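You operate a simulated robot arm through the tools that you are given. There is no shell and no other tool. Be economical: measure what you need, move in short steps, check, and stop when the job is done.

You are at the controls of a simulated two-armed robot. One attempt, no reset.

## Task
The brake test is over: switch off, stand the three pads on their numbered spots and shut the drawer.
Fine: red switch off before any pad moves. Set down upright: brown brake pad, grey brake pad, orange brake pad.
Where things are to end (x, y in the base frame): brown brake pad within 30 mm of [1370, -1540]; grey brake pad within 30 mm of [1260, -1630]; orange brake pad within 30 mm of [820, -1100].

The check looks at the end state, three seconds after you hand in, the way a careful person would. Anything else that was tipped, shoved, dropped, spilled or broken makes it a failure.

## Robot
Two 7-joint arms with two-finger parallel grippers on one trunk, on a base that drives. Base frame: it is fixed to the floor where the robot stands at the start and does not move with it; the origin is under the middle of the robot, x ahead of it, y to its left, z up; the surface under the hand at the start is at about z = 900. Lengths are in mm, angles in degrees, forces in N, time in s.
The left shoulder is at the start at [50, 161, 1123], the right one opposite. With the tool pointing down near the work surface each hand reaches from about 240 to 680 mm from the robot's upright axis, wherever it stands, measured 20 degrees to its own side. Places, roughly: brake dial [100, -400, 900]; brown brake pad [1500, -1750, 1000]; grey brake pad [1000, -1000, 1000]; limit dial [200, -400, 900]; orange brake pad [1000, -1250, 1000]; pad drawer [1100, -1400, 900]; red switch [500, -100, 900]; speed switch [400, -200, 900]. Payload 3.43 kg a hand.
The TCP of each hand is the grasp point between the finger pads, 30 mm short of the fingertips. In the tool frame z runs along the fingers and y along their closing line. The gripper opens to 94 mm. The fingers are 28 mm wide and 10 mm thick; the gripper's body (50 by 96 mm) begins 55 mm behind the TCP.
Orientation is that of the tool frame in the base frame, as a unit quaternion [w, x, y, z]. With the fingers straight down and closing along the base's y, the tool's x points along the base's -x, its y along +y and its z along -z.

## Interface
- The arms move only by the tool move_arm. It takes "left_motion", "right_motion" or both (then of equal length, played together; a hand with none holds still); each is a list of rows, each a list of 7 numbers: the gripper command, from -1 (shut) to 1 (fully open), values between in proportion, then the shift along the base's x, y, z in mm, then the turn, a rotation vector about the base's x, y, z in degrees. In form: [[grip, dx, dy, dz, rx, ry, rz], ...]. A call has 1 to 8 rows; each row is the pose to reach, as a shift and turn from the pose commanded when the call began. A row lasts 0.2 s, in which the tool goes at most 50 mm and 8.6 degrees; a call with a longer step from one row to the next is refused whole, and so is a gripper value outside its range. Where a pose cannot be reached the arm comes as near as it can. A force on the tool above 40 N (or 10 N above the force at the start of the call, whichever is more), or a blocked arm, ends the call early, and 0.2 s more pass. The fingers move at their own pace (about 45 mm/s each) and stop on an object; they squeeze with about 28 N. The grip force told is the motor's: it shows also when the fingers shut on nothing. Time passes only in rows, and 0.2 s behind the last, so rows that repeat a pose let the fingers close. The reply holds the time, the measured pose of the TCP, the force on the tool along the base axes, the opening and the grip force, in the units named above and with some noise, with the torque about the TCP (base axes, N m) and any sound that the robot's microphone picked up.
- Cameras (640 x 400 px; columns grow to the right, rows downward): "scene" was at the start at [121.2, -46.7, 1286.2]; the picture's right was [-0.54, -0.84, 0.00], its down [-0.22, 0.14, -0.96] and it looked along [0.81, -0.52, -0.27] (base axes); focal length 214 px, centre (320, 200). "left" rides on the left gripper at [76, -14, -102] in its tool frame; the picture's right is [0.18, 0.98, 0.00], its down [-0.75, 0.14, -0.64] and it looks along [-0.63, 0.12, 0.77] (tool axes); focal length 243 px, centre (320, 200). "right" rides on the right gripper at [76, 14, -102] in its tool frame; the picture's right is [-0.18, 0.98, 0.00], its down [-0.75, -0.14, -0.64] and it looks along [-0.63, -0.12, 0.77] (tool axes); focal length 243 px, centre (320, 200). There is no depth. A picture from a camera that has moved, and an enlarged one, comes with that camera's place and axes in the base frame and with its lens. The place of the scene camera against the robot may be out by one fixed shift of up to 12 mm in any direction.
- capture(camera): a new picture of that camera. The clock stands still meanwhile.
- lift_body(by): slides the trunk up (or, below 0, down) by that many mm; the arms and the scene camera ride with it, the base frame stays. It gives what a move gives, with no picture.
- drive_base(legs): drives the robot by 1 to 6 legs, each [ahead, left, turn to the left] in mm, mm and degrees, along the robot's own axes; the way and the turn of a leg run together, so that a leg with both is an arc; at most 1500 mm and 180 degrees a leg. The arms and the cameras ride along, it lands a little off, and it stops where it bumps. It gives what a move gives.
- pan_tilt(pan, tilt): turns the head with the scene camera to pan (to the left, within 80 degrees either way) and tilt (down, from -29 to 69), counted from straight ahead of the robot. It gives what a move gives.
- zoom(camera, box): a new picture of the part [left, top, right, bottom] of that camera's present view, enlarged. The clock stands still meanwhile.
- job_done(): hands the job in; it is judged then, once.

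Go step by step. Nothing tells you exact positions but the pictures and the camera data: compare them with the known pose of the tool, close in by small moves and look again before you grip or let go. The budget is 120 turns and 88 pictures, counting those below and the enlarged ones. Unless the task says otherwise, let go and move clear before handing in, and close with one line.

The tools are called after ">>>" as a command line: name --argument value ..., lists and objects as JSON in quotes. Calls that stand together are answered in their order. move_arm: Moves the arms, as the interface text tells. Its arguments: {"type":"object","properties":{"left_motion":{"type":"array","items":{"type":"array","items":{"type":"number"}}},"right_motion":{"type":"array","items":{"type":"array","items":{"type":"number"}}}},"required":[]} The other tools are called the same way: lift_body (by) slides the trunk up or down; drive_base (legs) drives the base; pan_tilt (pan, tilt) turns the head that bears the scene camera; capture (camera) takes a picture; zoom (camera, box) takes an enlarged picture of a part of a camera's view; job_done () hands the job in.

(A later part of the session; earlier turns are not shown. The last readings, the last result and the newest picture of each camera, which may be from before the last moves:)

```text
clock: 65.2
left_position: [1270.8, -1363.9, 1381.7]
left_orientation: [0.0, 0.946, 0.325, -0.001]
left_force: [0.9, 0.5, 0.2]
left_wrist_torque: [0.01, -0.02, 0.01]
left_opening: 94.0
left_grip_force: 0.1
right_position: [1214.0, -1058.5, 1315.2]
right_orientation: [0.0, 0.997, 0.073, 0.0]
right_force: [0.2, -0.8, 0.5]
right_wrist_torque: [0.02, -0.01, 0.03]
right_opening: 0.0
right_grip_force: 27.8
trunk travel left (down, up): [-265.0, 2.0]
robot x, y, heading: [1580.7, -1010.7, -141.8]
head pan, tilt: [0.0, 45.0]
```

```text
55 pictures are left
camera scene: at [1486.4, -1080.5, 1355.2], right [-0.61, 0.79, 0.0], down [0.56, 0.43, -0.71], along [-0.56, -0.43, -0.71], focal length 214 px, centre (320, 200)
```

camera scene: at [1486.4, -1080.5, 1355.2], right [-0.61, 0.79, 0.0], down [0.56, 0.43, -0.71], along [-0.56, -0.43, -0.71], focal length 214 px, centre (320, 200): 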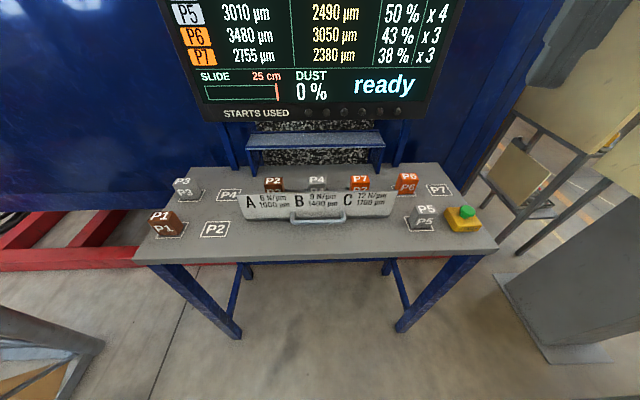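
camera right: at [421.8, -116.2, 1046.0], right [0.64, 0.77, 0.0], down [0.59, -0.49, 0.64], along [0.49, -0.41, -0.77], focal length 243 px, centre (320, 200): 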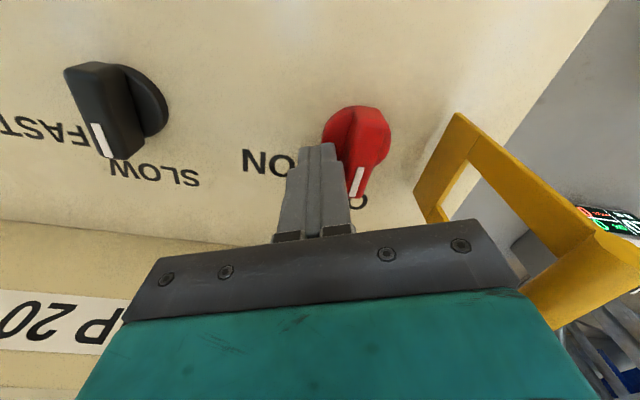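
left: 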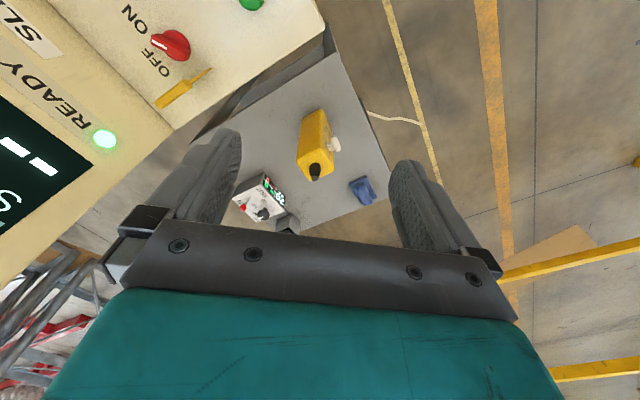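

Confirmed: pads P2 (brown), P4 (grey) and P7 (orange) stand in the open drawer behind its front panel. Zooming for detail.

>>> zoom --camera "scene" --box '[230, 120, 430, 245]'

>>> capture --camera "left"

>>> capture --camera "right"

```text
3.20 times, centred on (330, 182) of scene
camera zoom: at [1486.4, -1080.5, 1355.2], right [-0.61, 0.79, 0.0], down [0.56, 0.43, -0.71], along [-0.56, -0.43, -0.71], focal length 686 px, centre (288, 256)
```

zoom: 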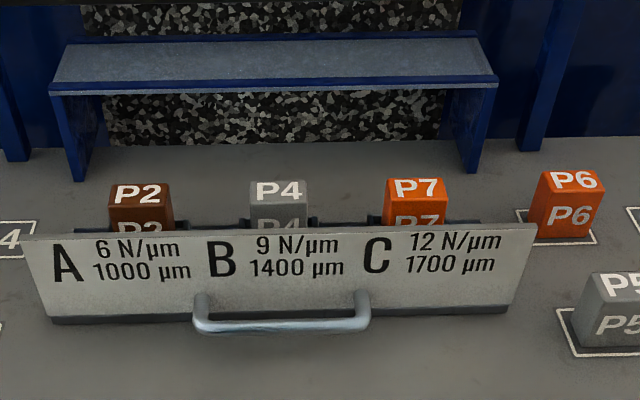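

```text
53 pictures are left
camera left: at [1321.3, -1304.7, 1483.0], right [0.75, -0.66, 0.0], down [-0.51, -0.57, 0.64], along [-0.43, -0.48, -0.77], focal length 243 px, centre (320, 200)
```

left: 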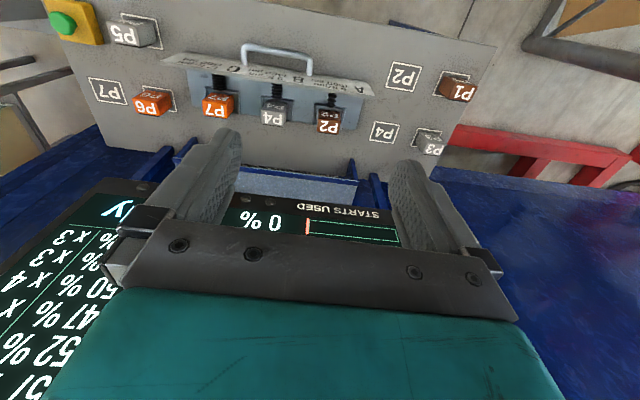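

```text
52 pictures are left
camera right: at [1291.3, -1061.3, 1418.6], right [-0.04, -1.0, 0.0], down [-0.77, 0.03, 0.64], along [-0.64, 0.02, -0.77], focal length 243 px, centre (320, 200)
```

right: 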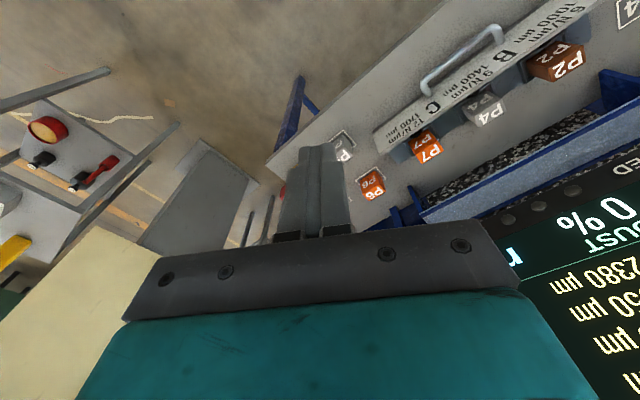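

The left wrist camera looks right into the drawer; I'll enlarge that view.

>>> zoom --camera "left" --box '[150, 30, 400, 160]'

```text
2.56 times, centred on (275, 95) of left
camera zoom: at [1321.3, -1304.7, 1483.0], right [0.75, -0.66, 0.0], down [-0.51, -0.57, 0.64], along [-0.43, -0.48, -0.77], focal length 621 px, centre (435, 469)
```

zoom: 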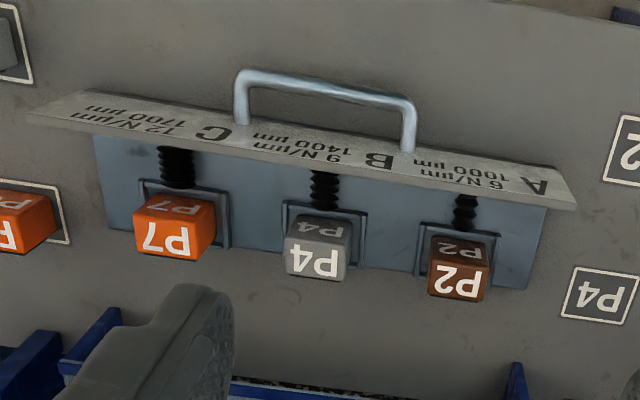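

The pads stand in A/B/C slots, with tops at about z 941: P2 ≈[1181,-1493], P4 ≈[1098,-1395], P7 ≈[1015,-1296]. I'll drive closer for reach, lower the trunk back, and put the left hand above P2.

>>> drive_base --legs '[[120, 0, 0]]'

>>> lift_body --by -90

>>> pan_tilt --pan 10 --tilt 50

>>> capture --camera "scene"

>>> capture --camera "left"

```text
clock: 66.4
left_position: [1177.3, -1436.2, 1381.7]
left_orientation: [-0.001, 0.946, 0.325, -0.001]
left_force: [-0.2, -0.6, -0.2]
left_wrist_torque: [0.03, -0.03, 0.02]
left_opening: 93.9
left_grip_force: 0.1
right_position: [1120.7, -1130.4, 1315.8]
right_orientation: [-0.001, 0.997, 0.073, -0.001]
right_force: [-0.1, -0.6, -0.6]
right_wrist_torque: [0.01, 0.02, 0.0]
right_opening: 0.2
right_grip_force: 27.8
trunk travel left (down, up): [-265.0, 2.0]
robot x, y, heading: [1483.4, -1084.5, -142.1]
head pan, tilt: [0.0, 45.0]
```

```text
clock: 67.7
left_position: [1177.6, -1435.1, 1291.4]
left_orientation: [0.0, 0.946, 0.325, -0.001]
left_force: [0.2, -0.1, -0.7]
left_wrist_torque: [-0.02, 0.0, -0.02]
left_opening: 93.9
left_grip_force: 0.0
right_position: [1122.1, -1130.6, 1226.5]
right_orientation: [0.0, 0.997, 0.074, 0.0]
right_force: [-0.4, 0.8, 0.5]
right_wrist_torque: [-0.01, 0.01, 0.02]
right_opening: 0.0
right_grip_force: 28.2
trunk travel left (down, up): [-175.0, 92.0]
robot x, y, heading: [1492.5, -1083.7, -142.0]
head pan, tilt: [0.0, 45.0]
```

```text
clock: 68.4
left_position: [1179.0, -1435.4, 1291.8]
left_orientation: [-0.001, 0.946, 0.324, -0.002]
left_force: [0.2, -0.3, 0.2]
left_wrist_torque: [-0.01, 0.02, -0.01]
left_opening: 94.1
left_grip_force: 0.0
right_position: [1120.7, -1132.2, 1226.0]
right_orientation: [0.0, 0.997, 0.074, 0.0]
right_force: [-0.5, -0.5, -0.7]
right_wrist_torque: [-0.04, 0.04, 0.0]
right_opening: 0.2
right_grip_force: 28.0
trunk travel left (down, up): [-175.0, 92.0]
robot x, y, heading: [1486.1, -1083.2, -142.2]
head pan, tilt: [10.0, 50.0]
```

```text
50 pictures are left
camera scene: at [1406.4, -1159.6, 1258.3], right [-0.74, 0.67, 0.0], down [0.51, 0.57, -0.64], along [-0.43, -0.48, -0.77], focal length 214 px, centre (320, 200)
```

scene: 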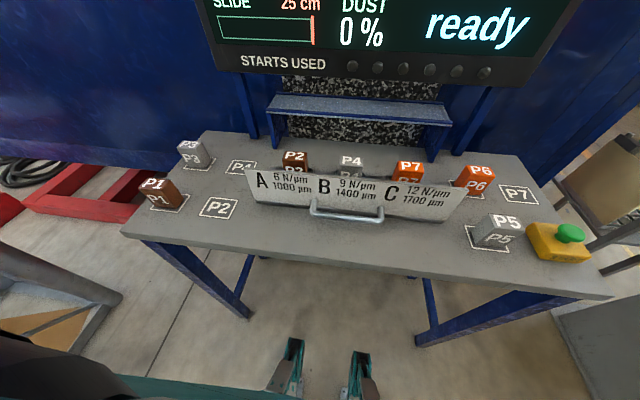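

```text
49 pictures are left
camera left: at [1228.8, -1376.5, 1393.1], right [0.75, -0.66, 0.0], down [-0.51, -0.57, 0.64], along [-0.43, -0.48, -0.77], focal length 243 px, centre (320, 200)
```

left: 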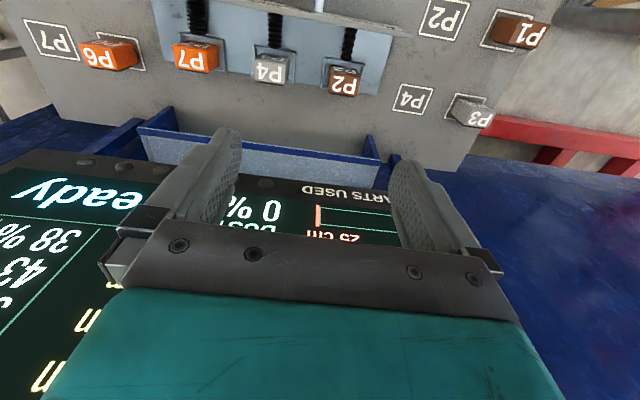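

My estimates are consistent, and the spot positions match the targets (table z≈872). The left hand goes over P2 now, well above the drawer.

>>> move_arm --left_motion '[[1, 0, -20, -30, 0, 0, 0], [1, 0, -40, -70, 0, 0, 0], [1, -1, -58, -110, 0, 0, 0], [1, -1, -58, -155, 0, 0, 0], [1, -1, -58, -200, 0, 0, 0], [1, -1, -58, -240, 0, 0, 0]]'

>>> capture --camera "left"

>>> zoom --camera "scene" --box '[200, 110, 440, 260]'

```text
clock: 69.8
left_position: [1176.7, -1492.0, 1051.2]
left_orientation: [0.0, 0.946, 0.324, 0.0]
left_force: [-0.5, -0.4, 0.2]
left_wrist_torque: [0.03, -0.01, 0.01]
left_opening: 93.8
left_grip_force: 0.0
right_position: [1121.2, -1131.1, 1226.5]
right_orientation: [0.0, 0.997, 0.073, 0.001]
right_force: [1.3, 1.0, 0.1]
right_wrist_torque: [-0.02, 0.03, -0.01]
right_opening: 0.1
right_grip_force: 28.4
trunk travel left (down, up): [-175.0, 92.0]
robot x, y, heading: [1486.0, -1081.6, -141.9]
head pan, tilt: [10.0, 50.0]
```

```text
48 pictures are left
camera left: at [1227.9, -1432.2, 1151.6], right [0.75, -0.66, 0.0], down [-0.51, -0.57, 0.64], along [-0.43, -0.48, -0.77], focal length 243 px, centre (320, 200)
```

left: 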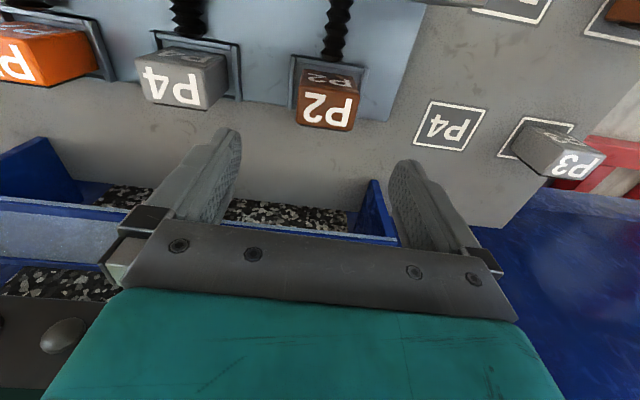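

```text
2.67 times, centred on (320, 185) of scene
camera zoom: at [1406.4, -1159.9, 1258.3], right [-0.74, 0.67, 0.0], down [0.51, 0.57, -0.64], along [-0.43, -0.48, -0.77], focal length 572 px, centre (320, 240)
```

zoom: 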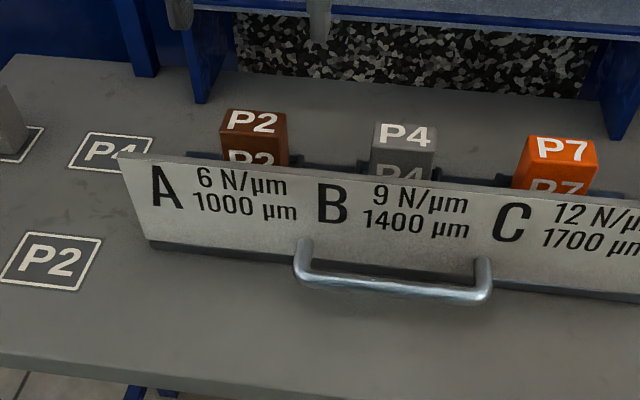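

P2 top centre is at about [1183, -1496]. Let me examine the bracket around P2 before gripping.

>>> zoom --camera "left" --box '[220, 20, 440, 160]'

```text
2.86 times, centred on (330, 90) of left
camera zoom: at [1227.9, -1432.2, 1151.6], right [0.75, -0.66, 0.0], down [-0.51, -0.57, 0.64], along [-0.43, -0.48, -0.77], focal length 693 px, centre (291, 514)
```

zoom: 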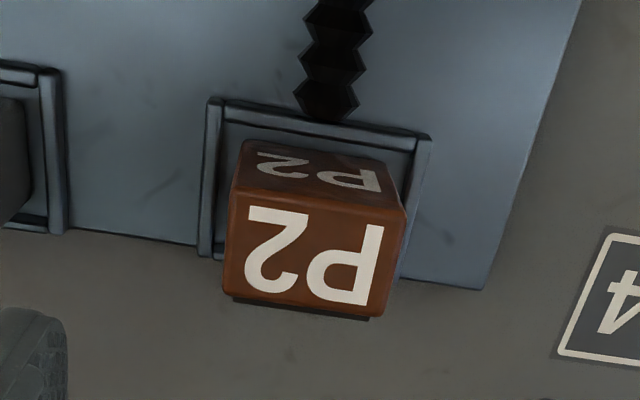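

The tray rim around the pad is low and wide, so a lateral grip high on the pad is clear. I'll lower around P2 with tips at about z 905 and check.

>>> move_arm --left_motion '[[1, 5, -3, -20, 0, 0, 0], [1, 5, -3, -50, 0, 0, 0], [1, 5, -3, -80, 0, 0, 0], [1, 5, -3, -100, 0, 0, 0], [1, 5, -3, -115, 0, 0, 0]]'

>>> capture --camera "left"

>>> zoom --camera "scene" --box '[200, 110, 440, 260]'

```text
clock: 71.0
left_position: [1183.9, -1497.4, 937.3]
left_orientation: [-0.001, 0.946, 0.325, 0.0]
left_force: [-0.3, 0.1, -0.9]
left_wrist_torque: [0.0, 0.02, -0.03]
left_opening: 93.9
left_grip_force: 0.0
right_position: [1122.0, -1130.5, 1226.6]
right_orientation: [0.0, 0.997, 0.073, 0.0]
right_force: [0.3, -1.3, 0.2]
right_wrist_torque: [-0.02, -0.01, -0.02]
right_opening: 0.0
right_grip_force: 27.9
trunk travel left (down, up): [-175.0, 92.0]
robot x, y, heading: [1486.5, -1082.5, -142.0]
head pan, tilt: [10.0, 50.0]
```

```text
45 pictures are left
camera left: at [1234.2, -1437.5, 1038.0], right [0.75, -0.66, 0.0], down [-0.51, -0.57, 0.64], along [-0.43, -0.48, -0.77], focal length 243 px, centre (320, 200)
```

left: 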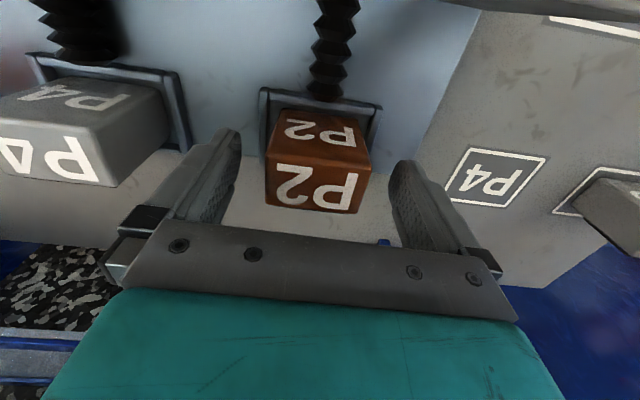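

```text
2.67 times, centred on (320, 185) of scene
camera zoom: at [1406.5, -1159.7, 1258.3], right [-0.74, 0.67, 0.0], down [0.51, 0.57, -0.64], along [-0.43, -0.48, -0.77], focal length 572 px, centre (320, 240)
```

zoom: 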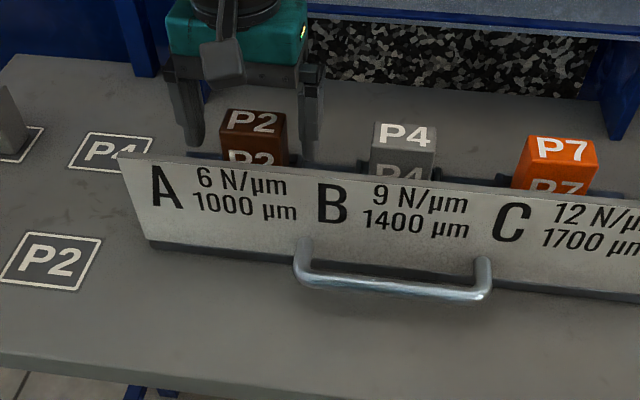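

The fingers straddle the pad with its top at TCP level, and the pad is about 4 mm off centre. I'll centre, lower 6 mm and close.

>>> move_arm --left_motion '[[1, -3, 2, -6, 0, 0, 0], [-0.2, -3, 2, -6, 0, 0, 0], [-1, -3, 2, -6, 0, 0, 0], [-1, -3, 2, -6, 0, 0, 0], [-1, -3, 2, -6, 0, 0, 0], [-1, -3, 2, -6, 0, 0, 0]]'

>>> capture --camera "left"

```text
clock: 72.4
left_position: [1181.0, -1495.5, 930.3]
left_orientation: [0.0, 0.946, 0.325, 0.0]
left_force: [0.2, 0.1, -0.6]
left_wrist_torque: [0.0, 0.03, 0.01]
left_opening: 58.3
left_grip_force: 28.4
right_position: [1120.7, -1131.0, 1225.2]
right_orientation: [0.0, 0.997, 0.073, 0.0]
right_force: [-0.6, -1.2, -0.6]
right_wrist_torque: [0.01, -0.02, 0.0]
right_opening: 0.0
right_grip_force: 28.1
trunk travel left (down, up): [-175.0, 92.0]
robot x, y, heading: [1485.9, -1078.4, -142.1]
head pan, tilt: [10.0, 50.0]
```

```text
43 pictures are left
camera left: at [1230.6, -1435.3, 1031.9], right [0.75, -0.66, 0.0], down [-0.51, -0.57, 0.64], along [-0.43, -0.48, -0.77], focal length 243 px, centre (320, 200)
```

left: 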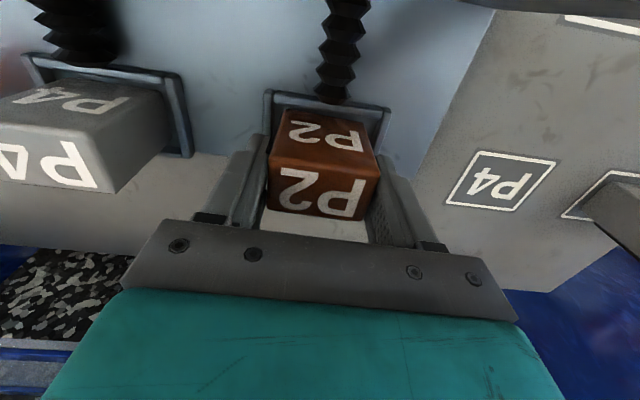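

P2 is gripped (58 mm). I lift it straight up.

>>> move_arm --left_motion '[[-1, 0, 0, 8, 0, 0, 0], [-1, 0, 0, 20, 0, 0, 0], [-1, 0, 0, 45, 0, 0, 0], [-1, 0, 0, 75, 0, 0, 0], [-1, 0, 0, 105, 0, 0, 0]]'

>>> capture --camera "left"

>>> capture --camera "scene"

```text
clock: 73.6
left_position: [1179.1, -1493.4, 1035.6]
left_orientation: [-0.002, 0.946, 0.325, 0.0]
left_force: [-0.2, 0.0, -2.3]
left_wrist_torque: [0.0, 0.03, 0.0]
left_opening: 58.3
left_grip_force: 27.9
right_position: [1120.8, -1130.4, 1225.7]
right_orientation: [0.0, 0.997, 0.074, 0.0]
right_force: [-0.6, -0.1, 0.3]
right_wrist_torque: [0.01, -0.01, -0.01]
right_opening: 0.2
right_grip_force: 27.9
trunk travel left (down, up): [-175.0, 92.0]
robot x, y, heading: [1487.6, -1083.3, -142.2]
head pan, tilt: [10.0, 50.0]
```

```text
42 pictures are left
camera left: at [1230.2, -1433.6, 1136.1], right [0.75, -0.66, 0.0], down [-0.51, -0.57, 0.64], along [-0.43, -0.48, -0.77], focal length 243 px, centre (320, 200)
```

left: 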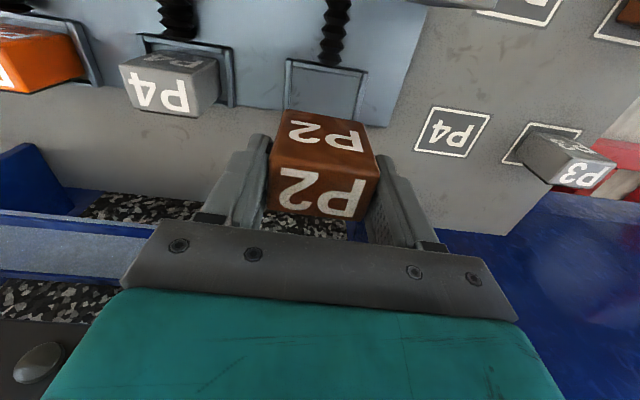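

```text
41 pictures are left
camera scene: at [1406.4, -1159.6, 1258.2], right [-0.74, 0.67, 0.0], down [0.51, 0.57, -0.64], along [-0.43, -0.48, -0.77], focal length 214 px, centre (320, 200)
```

scene: 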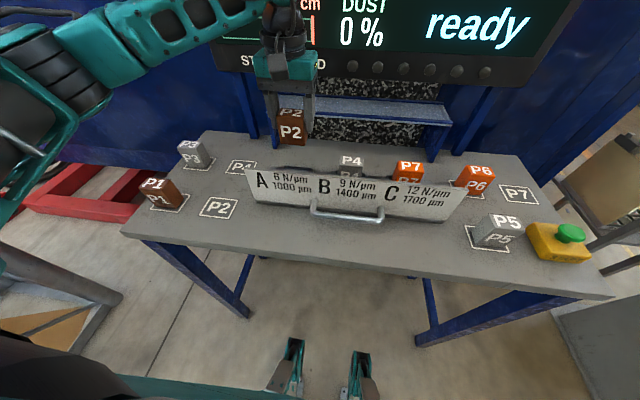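

P2 is up cleanly, with its bottom about 48 mm below TCP. Moving it over spot P2 at [1370,-1540].

>>> move_arm --left_motion '[[-1, 30, -8, 10, 0, 0, 0], [-1, 70, -19, 10, 0, 0, 0], [-1, 110, -29, 10, 0, 0, 0], [-1, 150, -40, 10, 0, 0, 0], [-1, 188, -50, 10, 0, 0, 0], [-1, 188, -50, -30, 0, 0, 0], [-1, 188, -50, -70, 0, 0, 0], [-1, 188, -50, -95, 0, 0, 0]]'

>>> capture --camera "left"

>>> zoom --camera "scene" --box '[120, 110, 360, 260]'

```text
clock: 75.4
left_position: [1366.0, -1544.3, 940.5]
left_orientation: [0.0, 0.946, 0.324, -0.001]
left_force: [-0.1, 0.1, -2.7]
left_wrist_torque: [0.05, -0.03, -0.01]
left_opening: 58.3
left_grip_force: 28.0
right_position: [1122.0, -1130.4, 1225.8]
right_orientation: [0.001, 0.997, 0.074, 0.0]
right_force: [0.2, -0.5, -0.4]
right_wrist_torque: [-0.02, 0.0, -0.01]
right_opening: 0.1
right_grip_force: 28.0
trunk travel left (down, up): [-175.0, 92.0]
robot x, y, heading: [1486.7, -1084.2, -142.2]
head pan, tilt: [10.0, 50.0]
```

```text
40 pictures are left
camera left: at [1417.2, -1485.5, 1041.6], right [0.75, -0.66, 0.0], down [-0.51, -0.57, 0.64], along [-0.43, -0.48, -0.77], focal length 243 px, centre (320, 200)
```

left: 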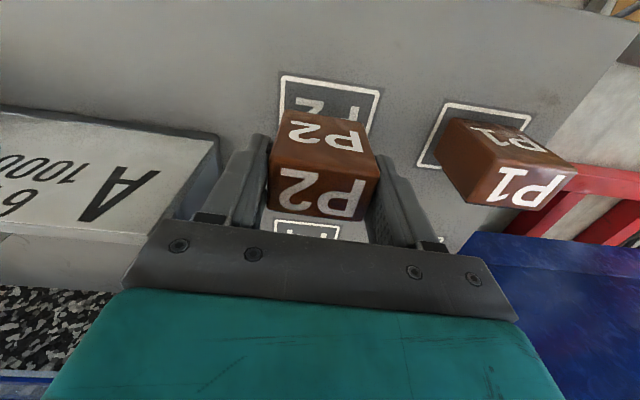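

```text
2.67 times, centred on (240, 185) of scene
camera zoom: at [1406.5, -1159.9, 1258.2], right [-0.74, 0.67, 0.0], down [0.51, 0.57, -0.64], along [-0.43, -0.48, -0.77], focal length 572 px, centre (533, 240)
```

zoom: 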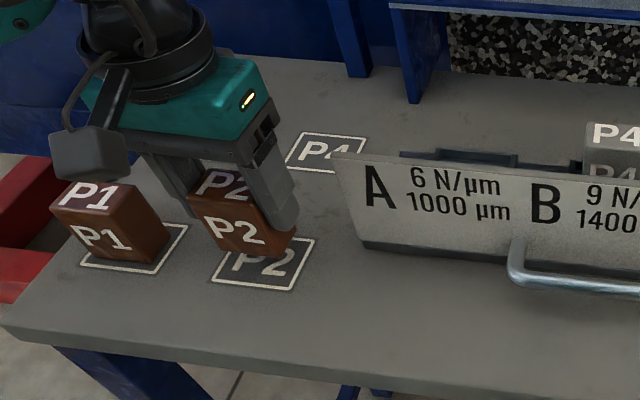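

The pad is over its frame. I lower in small steps until it touches.

>>> move_arm --left_motion '[[-1, 0, 0, -6, 0, 0, 0], [-1, 0, 0, -11, 0, 0, 0], [-1, 0, 0, -14, 0, 0, 0], [-1, 0, 0, -17, 0, 0, 0]]'

>>> zoom --camera "scene" --box '[120, 110, 360, 260]'

```text
clock: 76.4
left_position: [1366.5, -1545.4, 923.1]
left_orientation: [0.0, 0.946, 0.324, -0.001]
left_force: [-0.3, -0.6, -3.1]
left_wrist_torque: [0.0, 0.0, -0.01]
left_opening: 58.0
left_grip_force: 27.7
right_position: [1120.8, -1130.3, 1225.1]
right_orientation: [-0.001, 0.997, 0.073, 0.0]
right_force: [-1.0, -0.2, -0.4]
right_wrist_torque: [0.01, 0.02, 0.04]
right_opening: 0.0
right_grip_force: 28.2
trunk travel left (down, up): [-175.0, 92.0]
robot x, y, heading: [1487.2, -1082.1, -142.1]
head pan, tilt: [10.0, 50.0]
```

```text
2.67 times, centred on (240, 185) of scene
camera zoom: at [1406.4, -1159.8, 1258.2], right [-0.74, 0.67, 0.0], down [0.51, 0.57, -0.64], along [-0.43, -0.48, -0.77], focal length 572 px, centre (533, 240)
```

zoom: 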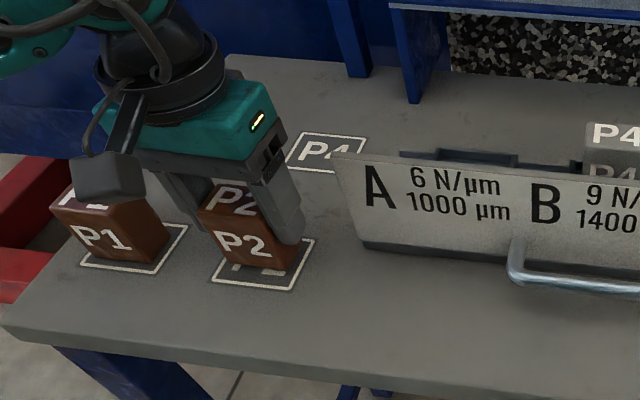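

Nearly down; continuing in 2 mm steps.

>>> move_arm --left_motion '[[-1, 0, 0, -2, 0, 0, 0], [-1, 0, 0, -4, 0, 0, 0], [-1, 0, 0, -6, 0, 0, 0], [-1, 0, 0, -8, 0, 0, 0], [-1, 0, 0, -10, 0, 0, 0], [-1, 0, 0, -12, 0, 0, 0]]'

```text
clock: 77.8
left_position: [1366.6, -1545.2, 912.6]
left_orientation: [0.0, 0.946, 0.324, -0.004]
left_force: [0.0, 0.7, 19.4]
left_wrist_torque: [-0.06, 0.04, 0.06]
left_opening: 57.9
left_grip_force: 28.4
right_position: [1121.2, -1129.0, 1227.3]
right_orientation: [0.001, 0.997, 0.073, -0.002]
right_force: [0.2, 0.9, 0.6]
right_wrist_torque: [0.01, 0.01, 0.03]
right_opening: 0.0
right_grip_force: 27.8
trunk travel left (down, up): [-175.0, 92.0]
robot x, y, heading: [1488.8, -1081.7, -142.1]
head pan, tilt: [10.0, 50.0]
```

Contact at TCP z≈913. I ease off, open partway and rise.

>>> move_arm --left_motion '[[-1, 0, 0, 1, 0, 0, 0], [0.6, 0, 0, 1, 0, 0, 0], [0.6, 0, 0, 1, 0, 0, 0], [0.6, 0, 0, 3, 0, 0, 0], [0.6, 0, 0, 25, 0, 0, 0], [0.6, 0, 0, 60, 0, 0, 0], [0.6, 0, 0, 100, 0, 0, 0], [0.6, 0, 0, 140, 0, 0, 0]]'

>>> capture --camera "left"

```text
clock: 79.6
left_position: [1364.6, -1544.5, 1051.7]
left_orientation: [0.0, 0.946, 0.324, -0.001]
left_force: [0.1, 1.3, 0.6]
left_wrist_torque: [0.01, -0.01, -0.02]
left_opening: 75.1
left_grip_force: 0.1
right_position: [1121.4, -1130.5, 1226.4]
right_orientation: [0.001, 0.997, 0.072, 0.001]
right_force: [-0.4, -0.2, 0.2]
right_wrist_torque: [-0.02, 0.02, 0.0]
right_opening: 0.0
right_grip_force: 28.1
trunk travel left (down, up): [-175.0, 92.0]
robot x, y, heading: [1487.3, -1080.1, -142.4]
head pan, tilt: [10.0, 50.0]
```

```text
37 pictures are left
camera left: at [1416.8, -1485.5, 1153.6], right [0.75, -0.66, 0.0], down [-0.51, -0.57, 0.64], along [-0.43, -0.48, -0.77], focal length 243 px, centre (320, 200)
```

left: 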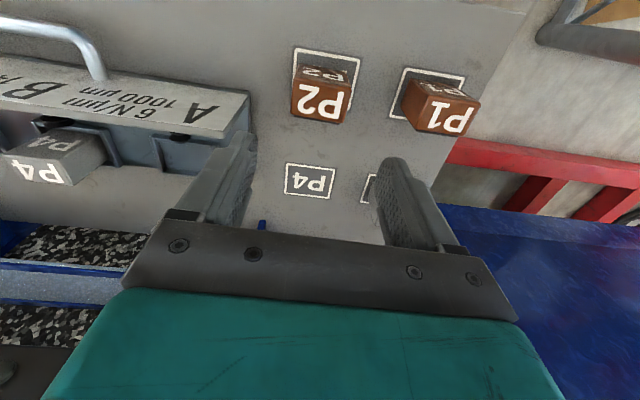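

P2 stands on its spot at about [1369,-1542]. Next is P4, at about [1097,-1394].

>>> move_arm --left_motion '[[1, -38, 21, 0, 0, 0, 0], [1, -76, 42, 0, 0, 0, 0], [1, -114, 63, 0, 0, 0, 0], [1, -152, 85, 0, 0, 0, 0], [1, -190, 106, 0, 0, 0, 0], [1, -228, 127, 0, 0, 0, 0], [1, -266, 149, 0, 0, 0, 0]]'

>>> capture --camera "left"

```text
clock: 81.2
left_position: [1101.4, -1394.5, 1052.4]
left_orientation: [0.001, 0.946, 0.325, -0.001]
left_force: [-0.3, 0.4, 1.0]
left_wrist_torque: [0.0, 0.05, 0.01]
left_opening: 94.1
left_grip_force: 0.0
right_position: [1121.6, -1130.2, 1225.8]
right_orientation: [0.001, 0.997, 0.073, 0.0]
right_force: [0.3, -0.2, -0.1]
right_wrist_torque: [-0.02, 0.01, 0.01]
right_opening: 0.2
right_grip_force: 28.5
trunk travel left (down, up): [-175.0, 92.0]
robot x, y, heading: [1491.4, -1084.2, -142.0]
head pan, tilt: [10.0, 50.0]
```

```text
36 pictures are left
camera left: at [1152.2, -1334.3, 1152.8], right [0.75, -0.66, 0.0], down [-0.51, -0.57, 0.64], along [-0.43, -0.48, -0.77], focal length 243 px, centre (320, 200)
```

left: 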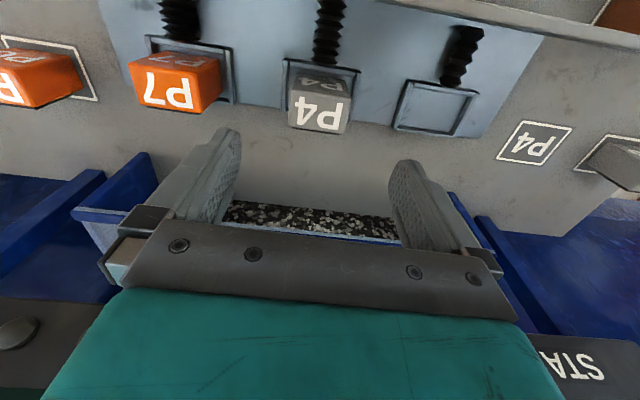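

P4 top centre is at about [1097.5,-1395]. I'll descend over it and look before closing.

>>> move_arm --left_motion '[[1, -4, -1, -30, 0, 0, 0], [1, -4, -1, -65, 0, 0, 0], [1, -4, -1, -95, 0, 0, 0], [1, -4, -1, -112, 0, 0, 0], [1, -4, -1, -122, 0, 0, 0]]'

>>> capture --camera "left"

```text
clock: 82.4
left_position: [1097.4, -1396.4, 928.7]
left_orientation: [0.0, 0.946, 0.325, -0.001]
left_force: [-0.4, -0.7, -0.2]
left_wrist_torque: [-0.03, -0.01, 0.0]
left_opening: 94.3
left_grip_force: 0.1
right_position: [1120.7, -1131.9, 1225.5]
right_orientation: [0.001, 0.997, 0.073, -0.001]
right_force: [0.8, 0.2, -0.6]
right_wrist_torque: [0.02, 0.02, -0.01]
right_opening: 0.2
right_grip_force: 28.2
trunk travel left (down, up): [-175.0, 92.0]
robot x, y, heading: [1489.3, -1082.2, -142.3]
head pan, tilt: [10.0, 50.0]
```

```text
35 pictures are left
camera left: at [1147.6, -1337.9, 1030.8], right [0.75, -0.66, 0.0], down [-0.51, -0.57, 0.64], along [-0.43, -0.48, -0.77], focal length 243 px, centre (320, 200)
```

left: 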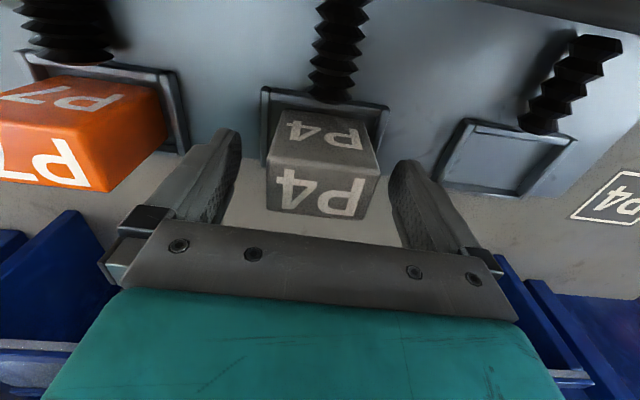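

Well centred. Close and lift.

>>> move_arm --left_motion '[[-0.2, 0, 0, 0, 0, 0, 0], [-1, 0, 0, 0, 0, 0, 0], [-1, 0, 0, 0, 0, 0, 0], [-1, 0, 0, 0, 0, 0, 0], [-1, 0, 0, 0, 0, 0, 0]]'

>>> move_arm --left_motion '[[-1, 0, 0, 8, 0, 0, 0], [-1, 0, 0, 20, 0, 0, 0], [-1, 0, 0, 45, 0, 0, 0], [-1, 0, 0, 80, 0, 0, 0], [-1, 0, 0, 115, 0, 0, 0]]'

>>> capture --camera "left"

```text
clock: 83.6
left_position: [1096.6, -1397.7, 928.5]
left_orientation: [-0.001, 0.946, 0.325, -0.001]
left_force: [-0.3, 0.6, -0.1]
left_wrist_torque: [0.03, 0.05, 0.01]
left_opening: 58.2
left_grip_force: 28.2
right_position: [1120.7, -1130.6, 1225.3]
right_orientation: [0.0, 0.997, 0.072, 0.0]
right_force: [-0.5, -0.2, 0.2]
right_wrist_torque: [0.0, 0.01, -0.01]
right_opening: 0.0
right_grip_force: 28.4
trunk travel left (down, up): [-175.0, 92.0]
robot x, y, heading: [1487.3, -1079.3, -141.8]
head pan, tilt: [10.0, 50.0]
```

```text
clock: 84.8
left_position: [1095.7, -1398.1, 1043.7]
left_orientation: [-0.001, 0.946, 0.324, 0.0]
left_force: [0.5, -0.4, -3.5]
left_wrist_torque: [-0.06, -0.01, 0.01]
left_opening: 58.1
left_grip_force: 28.4
right_position: [1121.1, -1130.5, 1227.0]
right_orientation: [0.001, 0.997, 0.073, 0.0]
right_force: [1.6, -0.6, 0.3]
right_wrist_torque: [-0.02, 0.01, 0.0]
right_opening: 0.2
right_grip_force: 28.1
trunk travel left (down, up): [-175.0, 92.0]
robot x, y, heading: [1486.1, -1082.2, -142.1]
head pan, tilt: [10.0, 50.0]
```

```text
34 pictures are left
camera left: at [1146.7, -1338.5, 1145.9], right [0.75, -0.66, 0.0], down [-0.51, -0.57, 0.64], along [-0.43, -0.48, -0.77], focal length 243 px, centre (320, 200)
```

left: 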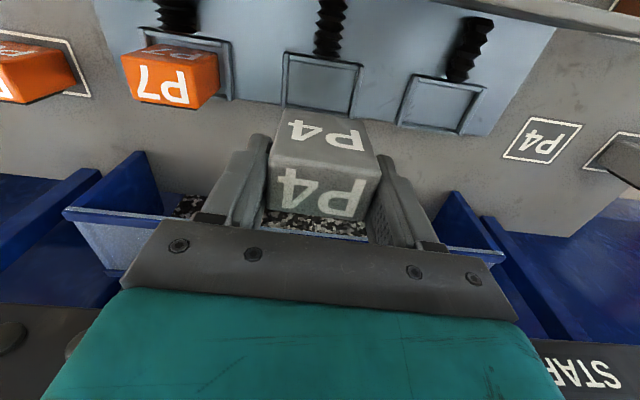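

P4 is lifted cleanly. Moving it over spot P4 at [1260,-1630].

>>> move_arm --left_motion '[[-1, 28, -38, 0, 0, 0, 0], [-1, 55, -78, 0, 0, 0, 0], [-1, 82, -118, 0, 0, 0, 0], [-1, 109, -157, 0, 0, 0, 0], [-1, 136, -197, 0, 0, 0, 0], [-1, 161, -235, 0, 0, 0, 0], [-1, 161, -235, -45, 0, 0, 0], [-1, 161, -235, -90, 0, 0, 0]]'

>>> capture --camera "left"

>>> zoom --camera "scene" --box '[120, 90, 360, 240]'

```text
clock: 86.6
left_position: [1257.6, -1633.8, 957.0]
left_orientation: [0.0, 0.946, 0.324, 0.0]
left_force: [-1.0, -0.7, -3.5]
left_wrist_torque: [0.04, 0.0, -0.01]
left_opening: 58.0
left_grip_force: 28.0
right_position: [1121.1, -1131.5, 1225.1]
right_orientation: [0.0, 0.997, 0.074, 0.001]
right_force: [0.5, 0.0, 0.3]
right_wrist_torque: [-0.04, 0.02, 0.02]
right_opening: 0.1
right_grip_force: 28.1
trunk travel left (down, up): [-175.0, 92.0]
robot x, y, heading: [1488.1, -1085.3, -141.9]
head pan, tilt: [10.0, 50.0]
```

```text
33 pictures are left
camera left: at [1307.8, -1574.2, 1058.2], right [0.75, -0.66, 0.0], down [-0.51, -0.57, 0.64], along [-0.43, -0.48, -0.77], focal length 243 px, centre (320, 200)
```

left: 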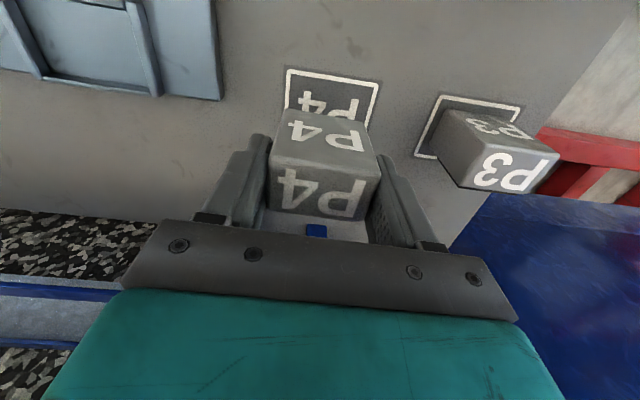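

```text
2.67 times, centred on (240, 165) of scene
camera zoom: at [1406.4, -1160.3, 1258.2], right [-0.74, 0.67, 0.0], down [0.51, 0.57, -0.64], along [-0.43, -0.48, -0.77], focal length 572 px, centre (533, 293)
```

zoom: 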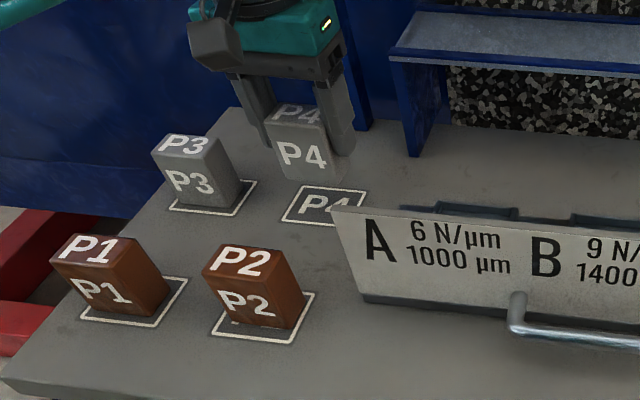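

The frame is right under it. I lower to contact, expected at TCP z≈912.

>>> move_arm --left_motion '[[-1, 0, 0, -18, 0, 0, 0], [-1, 0, 0, -34, 0, 0, 0], [-1, 0, 0, -38, 0, 0, 0], [-1, 0, 0, -41, 0, 0, 0], [-1, 0, 0, -43, 0, 0, 0], [-1, 0, 0, -45, 0, 0, 0], [-1, 0, 0, -47, 0, 0, 0]]'

```text
clock: 88.2
left_position: [1258.6, -1632.2, 910.7]
left_orientation: [0.0, 0.946, 0.325, -0.004]
left_force: [-1.2, -2.5, 19.4]
left_wrist_torque: [-0.03, 0.02, 0.07]
left_opening: 58.5
left_grip_force: 28.0
right_position: [1121.5, -1129.6, 1226.7]
right_orientation: [0.001, 0.997, 0.074, -0.001]
right_force: [0.8, -0.8, -0.1]
right_wrist_torque: [0.0, 0.0, 0.02]
right_opening: 0.0
right_grip_force: 28.3
trunk travel left (down, up): [-175.0, 92.0]
robot x, y, heading: [1486.8, -1081.9, -141.8]
head pan, tilt: [10.0, 50.0]
```

Contact. Ease, release and rise.

>>> move_arm --left_motion '[[-1, 0, 0, 1, 0, 0, 0], [0.6, 0, 0, 1, 0, 0, 0], [0.6, 0, 0, 1, 0, 0, 0], [0.6, 0, 0, 3, 0, 0, 0], [0.6, 0, 0, 25, 0, 0, 0], [0.6, 0, 0, 60, 0, 0, 0], [0.6, 0, 0, 100, 0, 0, 0], [0.6, 0, 0, 140, 0, 0, 0]]'

>>> capture --camera "left"

```text
clock: 90.0
left_position: [1257.5, -1630.5, 1046.2]
left_orientation: [-0.001, 0.946, 0.325, -0.001]
left_force: [-0.7, -0.2, 0.6]
left_wrist_torque: [-0.01, 0.0, 0.02]
left_opening: 75.2
left_grip_force: 0.1
right_position: [1121.9, -1130.5, 1226.1]
right_orientation: [0.001, 0.997, 0.074, 0.0]
right_force: [0.4, -0.1, -0.3]
right_wrist_torque: [-0.05, 0.0, -0.01]
right_opening: 0.0
right_grip_force: 27.9
trunk travel left (down, up): [-175.0, 92.0]
robot x, y, heading: [1484.9, -1081.7, -142.1]
head pan, tilt: [10.0, 50.0]
```

```text
31 pictures are left
camera left: at [1308.9, -1572.0, 1148.7], right [0.75, -0.66, 0.0], down [-0.51, -0.57, 0.64], along [-0.43, -0.48, -0.77], focal length 243 px, centre (320, 200)
```

left: 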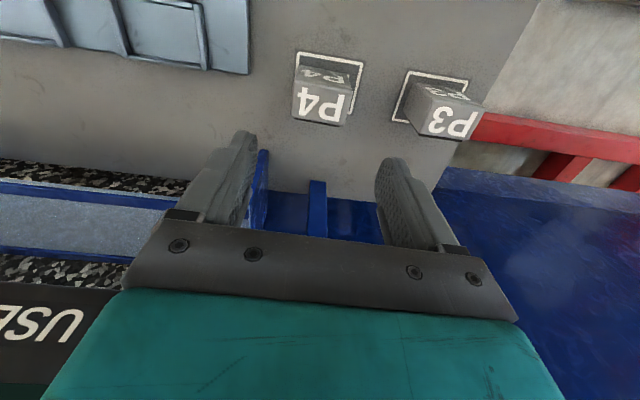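

P4 stands in its frame. I'll retract the left hand, straighten and open the right one, then strafe right for P7.

>>> move_arm --left_motion '[[0.6, 5, 15, 40, 0, 0, 0], [0.6, 12, 40, 80, 0, 0, 0], [0.6, 24, 75, 110, 0, 0, 0], [0.6, 36, 110, 140, 0, 0, 0], [0.6, 50, 150, 160, 0, 0, 0], [0.6, 64, 190, 170, 0, 0, 0]]' --right_motion '[[1, 0, 0, 0, 0, 0, 5], [1, 0, 0, 0, 0, 0, 10], [1, 0, 0, 0, 0, 0, 15], [1, 0, 0, 0, 0, 0, 20], [1, 0, 0, 0, 0, 0, 25], [1, 0, 0, 0, 0, 0, 29]]'

>>> drive_base --legs '[[0, -150, 0]]'

>>> pan_tilt --pan -5 --tilt 50

>>> capture --camera "scene"

```text
clock: 91.4
left_position: [1322.0, -1440.8, 1217.2]
left_orientation: [-0.001, 0.945, 0.326, -0.001]
left_force: [-0.1, 0.2, 0.3]
left_wrist_torque: [-0.03, -0.02, 0.0]
left_opening: 75.1
left_grip_force: 0.0
right_position: [1122.3, -1129.3, 1225.9]
right_orientation: [0.001, 0.947, 0.321, -0.001]
right_force: [-0.1, -0.3, 0.2]
right_wrist_torque: [-0.01, 0.01, -0.03]
right_opening: 93.9
right_grip_force: 0.1
trunk travel left (down, up): [-175.0, 92.0]
robot x, y, heading: [1487.8, -1080.4, -142.3]
head pan, tilt: [10.0, 50.0]
```

```text
clock: 93.3
left_position: [1228.9, -1324.2, 1215.8]
left_orientation: [0.001, 0.945, 0.326, -0.001]
left_force: [-0.1, 0.0, 0.2]
left_wrist_torque: [0.0, 0.02, -0.02]
left_opening: 75.5
left_grip_force: 0.1
right_position: [1029.9, -1012.0, 1225.5]
right_orientation: [0.0, 0.947, 0.322, -0.001]
right_force: [0.7, 0.9, -0.1]
right_wrist_torque: [-0.03, 0.03, 0.01]
right_opening: 93.9
right_grip_force: 0.1
trunk travel left (down, up): [-175.0, 92.0]
robot x, y, heading: [1396.4, -961.3, -142.1]
head pan, tilt: [10.0, 50.0]
```

```text
clock: 94.1
left_position: [1229.8, -1324.6, 1216.1]
left_orientation: [-0.001, 0.946, 0.325, -0.001]
left_force: [0.0, -0.1, -0.2]
left_wrist_torque: [-0.05, -0.01, 0.0]
left_opening: 75.2
left_grip_force: 0.1
right_position: [1028.9, -1012.7, 1226.3]
right_orientation: [0.001, 0.947, 0.321, -0.001]
right_force: [0.2, -0.6, -0.5]
right_wrist_torque: [-0.01, 0.01, 0.01]
right_opening: 93.8
right_grip_force: 0.0
trunk travel left (down, up): [-175.0, 92.0]
robot x, y, heading: [1391.0, -962.3, -142.1]
head pan, tilt: [-5.0, 50.0]
```

```text
30 pictures are left
camera scene: at [1301.4, -1026.1, 1258.2], right [-0.54, 0.84, 0.0], down [0.64, 0.42, -0.64], along [-0.54, -0.35, -0.77], focal length 214 px, centre (320, 200)
```

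scene: 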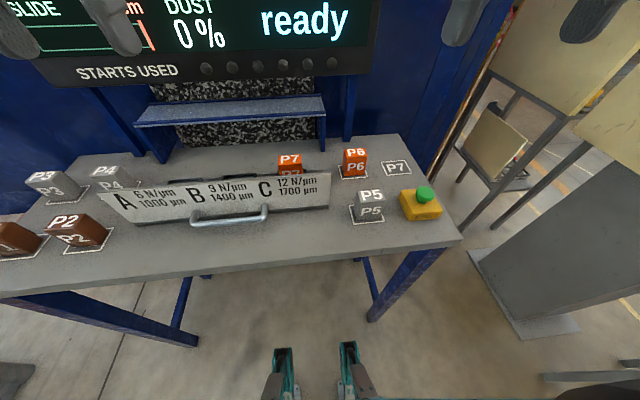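

All is in order. The right hand goes over P7 while the left hand moves further aside.

>>> move_arm --left_motion '[[0.6, 10, -13, 10, 0, 0, 0], [0.6, 20, -26, 20, 0, 0, 0], [0.6, 30, -39, 30, 0, 0, 0], [0.6, 40, -52, 30, 0, 0, 0], [0.6, 50, -63, 30, 0, 0, 0], [0.6, 50, -63, 30, 0, 0, 0], [0.6, 50, -63, 30, 0, 0, 0], [0.6, 50, -63, 30, 0, 0, 0]]' --right_motion '[[1, -2, -36, -10, 0, 0, 0], [1, -4, -72, -30, 0, 0, 0], [1, -6, -108, -52, 0, 0, 0], [1, -8, -144, -76, 0, 0, 0], [1, -10, -180, -100, 0, 0, 0], [1, -12, -216, -124, 0, 0, 0], [1, -12, -252, -148, 0, 0, 0], [1, -13, -284, -172, 0, 0, 0]]'

>>> capture --camera "right"

```text
clock: 95.9
left_position: [1277.8, -1387.8, 1246.8]
left_orientation: [0.0, 0.946, 0.326, -0.001]
left_force: [-1.0, -0.3, 0.3]
left_wrist_torque: [-0.02, 0.02, -0.02]
left_opening: 75.1
left_grip_force: 0.1
right_position: [985.3, -1138.3, 1064.7]
right_orientation: [0.001, 0.947, 0.322, 0.0]
right_force: [-0.4, -0.8, 0.4]
right_wrist_torque: [0.0, 0.05, 0.01]
right_opening: 93.9
right_grip_force: 0.1
right hand out of reach, approached as far as the arm can: row 3, 4, 5, 6, 7, 8
trunk travel left (down, up): [-175.0, 92.0]
robot x, y, heading: [1394.8, -967.1, -142.0]
head pan, tilt: [-5.0, 50.0]
```

```text
29 pictures are left
camera right: at [1054.4, -1101.9, 1167.1], right [0.45, -0.89, 0.0], down [-0.68, -0.34, 0.64], along [-0.57, -0.29, -0.77], focal length 243 px, centre (320, 200)
```

right: 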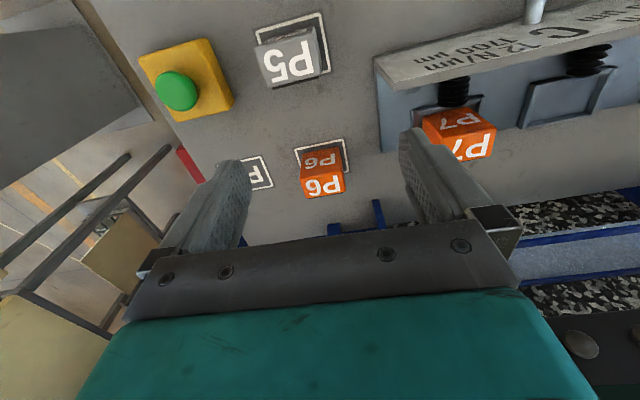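

The right arm can't cross that far, but the left arm can serve both places if I strafe right about 275 mm. I retract the right hand first.

>>> move_arm --right_motion '[[1, 4, 10, 40, 0, 0, 0], [1, 10, 30, 80, 0, 0, 0], [1, 20, 60, 115, 0, 0, 0], [1, 32, 95, 140, 0, 0, 0], [1, 55, 130, 160, 0, 0, 0], [1, 85, 150, 165, 0, 0, 0]]'

>>> drive_base --legs '[[0, -275, 0]]'

>>> capture --camera "scene"

>>> capture --camera "left"

```text
clock: 97.3
left_position: [1278.7, -1387.2, 1246.7]
left_orientation: [0.0, 0.945, 0.326, -0.001]
left_force: [-0.7, -0.4, -0.5]
left_wrist_torque: [0.03, 0.03, -0.01]
left_opening: 75.0
left_grip_force: 0.1
right_position: [1076.6, -990.3, 1223.9]
right_orientation: [0.0, 0.947, 0.322, 0.0]
right_force: [-0.3, -0.2, 0.0]
right_wrist_torque: [0.03, 0.05, 0.02]
right_opening: 94.0
right_grip_force: 0.2
trunk travel left (down, up): [-175.0, 92.0]
robot x, y, heading: [1395.3, -962.8, -142.2]
head pan, tilt: [-5.0, 50.0]
```

```text
clock: 100.3
left_position: [1120.3, -1170.6, 1244.6]
left_orientation: [-0.002, 0.943, 0.332, -0.001]
left_force: [0.6, 0.1, 0.4]
left_wrist_torque: [0.05, 0.01, -0.01]
left_opening: 75.1
left_grip_force: 0.0
right_position: [911.5, -776.5, 1223.9]
right_orientation: [-0.001, 0.945, 0.327, 0.0]
right_force: [0.9, -0.9, 0.2]
right_wrist_torque: [0.02, 0.06, 0.01]
right_opening: 94.0
right_grip_force: 0.2
trunk travel left (down, up): [-175.0, 92.0]
robot x, y, heading: [1231.3, -738.2, -141.3]
head pan, tilt: [-5.0, 50.0]
```

```text
28 pictures are left
camera scene: at [1137.5, -809.0, 1258.2], right [-0.56, 0.83, 0.0], down [0.64, 0.43, -0.64], along [-0.54, -0.36, -0.77], focal length 214 px, centre (320, 200)
```

scene: 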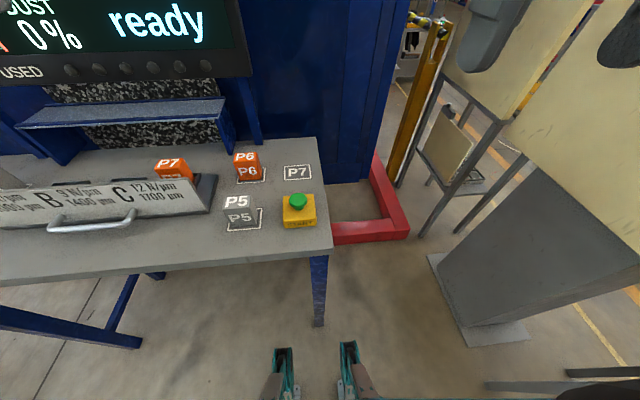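

```text
27 pictures are left
camera left: at [1169.5, -1110.8, 1346.6], right [0.76, -0.65, 0.0], down [-0.5, -0.58, 0.64], along [-0.42, -0.49, -0.77], focal length 243 px, centre (320, 200)
```

left: 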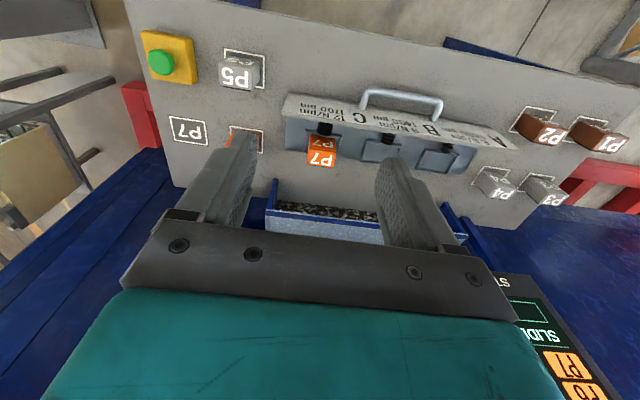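

P7 is again at about [1015,-1297]. The left hand moves above it.

>>> move_arm --left_motion '[[1, -17, -21, -32, 0, 0, 0], [1, -34, -42, -64, 0, 0, 0], [1, -51, -63, -96, 0, 0, 0], [1, -68, -84, -128, 0, 0, 0], [1, -86, -105, -160, 0, 0, 0], [1, -104, -126, -192, 0, 0, 0]]'

>>> capture --camera "left"

```text
clock: 101.7
left_position: [1013.1, -1294.5, 1052.7]
left_orientation: [-0.001, 0.943, 0.333, 0.0]
left_force: [-0.4, 0.5, 0.2]
left_wrist_torque: [0.04, -0.02, -0.01]
left_opening: 93.9
left_grip_force: 0.1
right_position: [909.6, -775.7, 1223.9]
right_orientation: [0.0, 0.945, 0.328, 0.0]
right_force: [-0.7, 0.5, -0.7]
right_wrist_torque: [0.0, -0.01, 0.01]
right_opening: 93.9
right_grip_force: 0.0
trunk travel left (down, up): [-175.0, 92.0]
robot x, y, heading: [1229.0, -744.2, -141.4]
head pan, tilt: [-5.0, 50.0]
```

```text
26 pictures are left
camera left: at [1062.2, -1234.5, 1153.8], right [0.76, -0.65, 0.0], down [-0.5, -0.58, 0.64], along [-0.42, -0.49, -0.77], focal length 243 px, centre (320, 200)
```

left: 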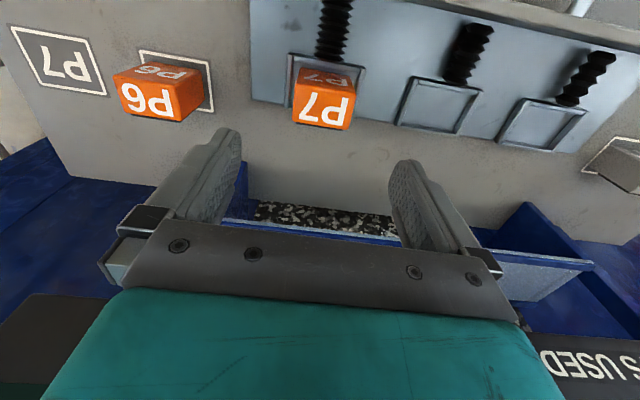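

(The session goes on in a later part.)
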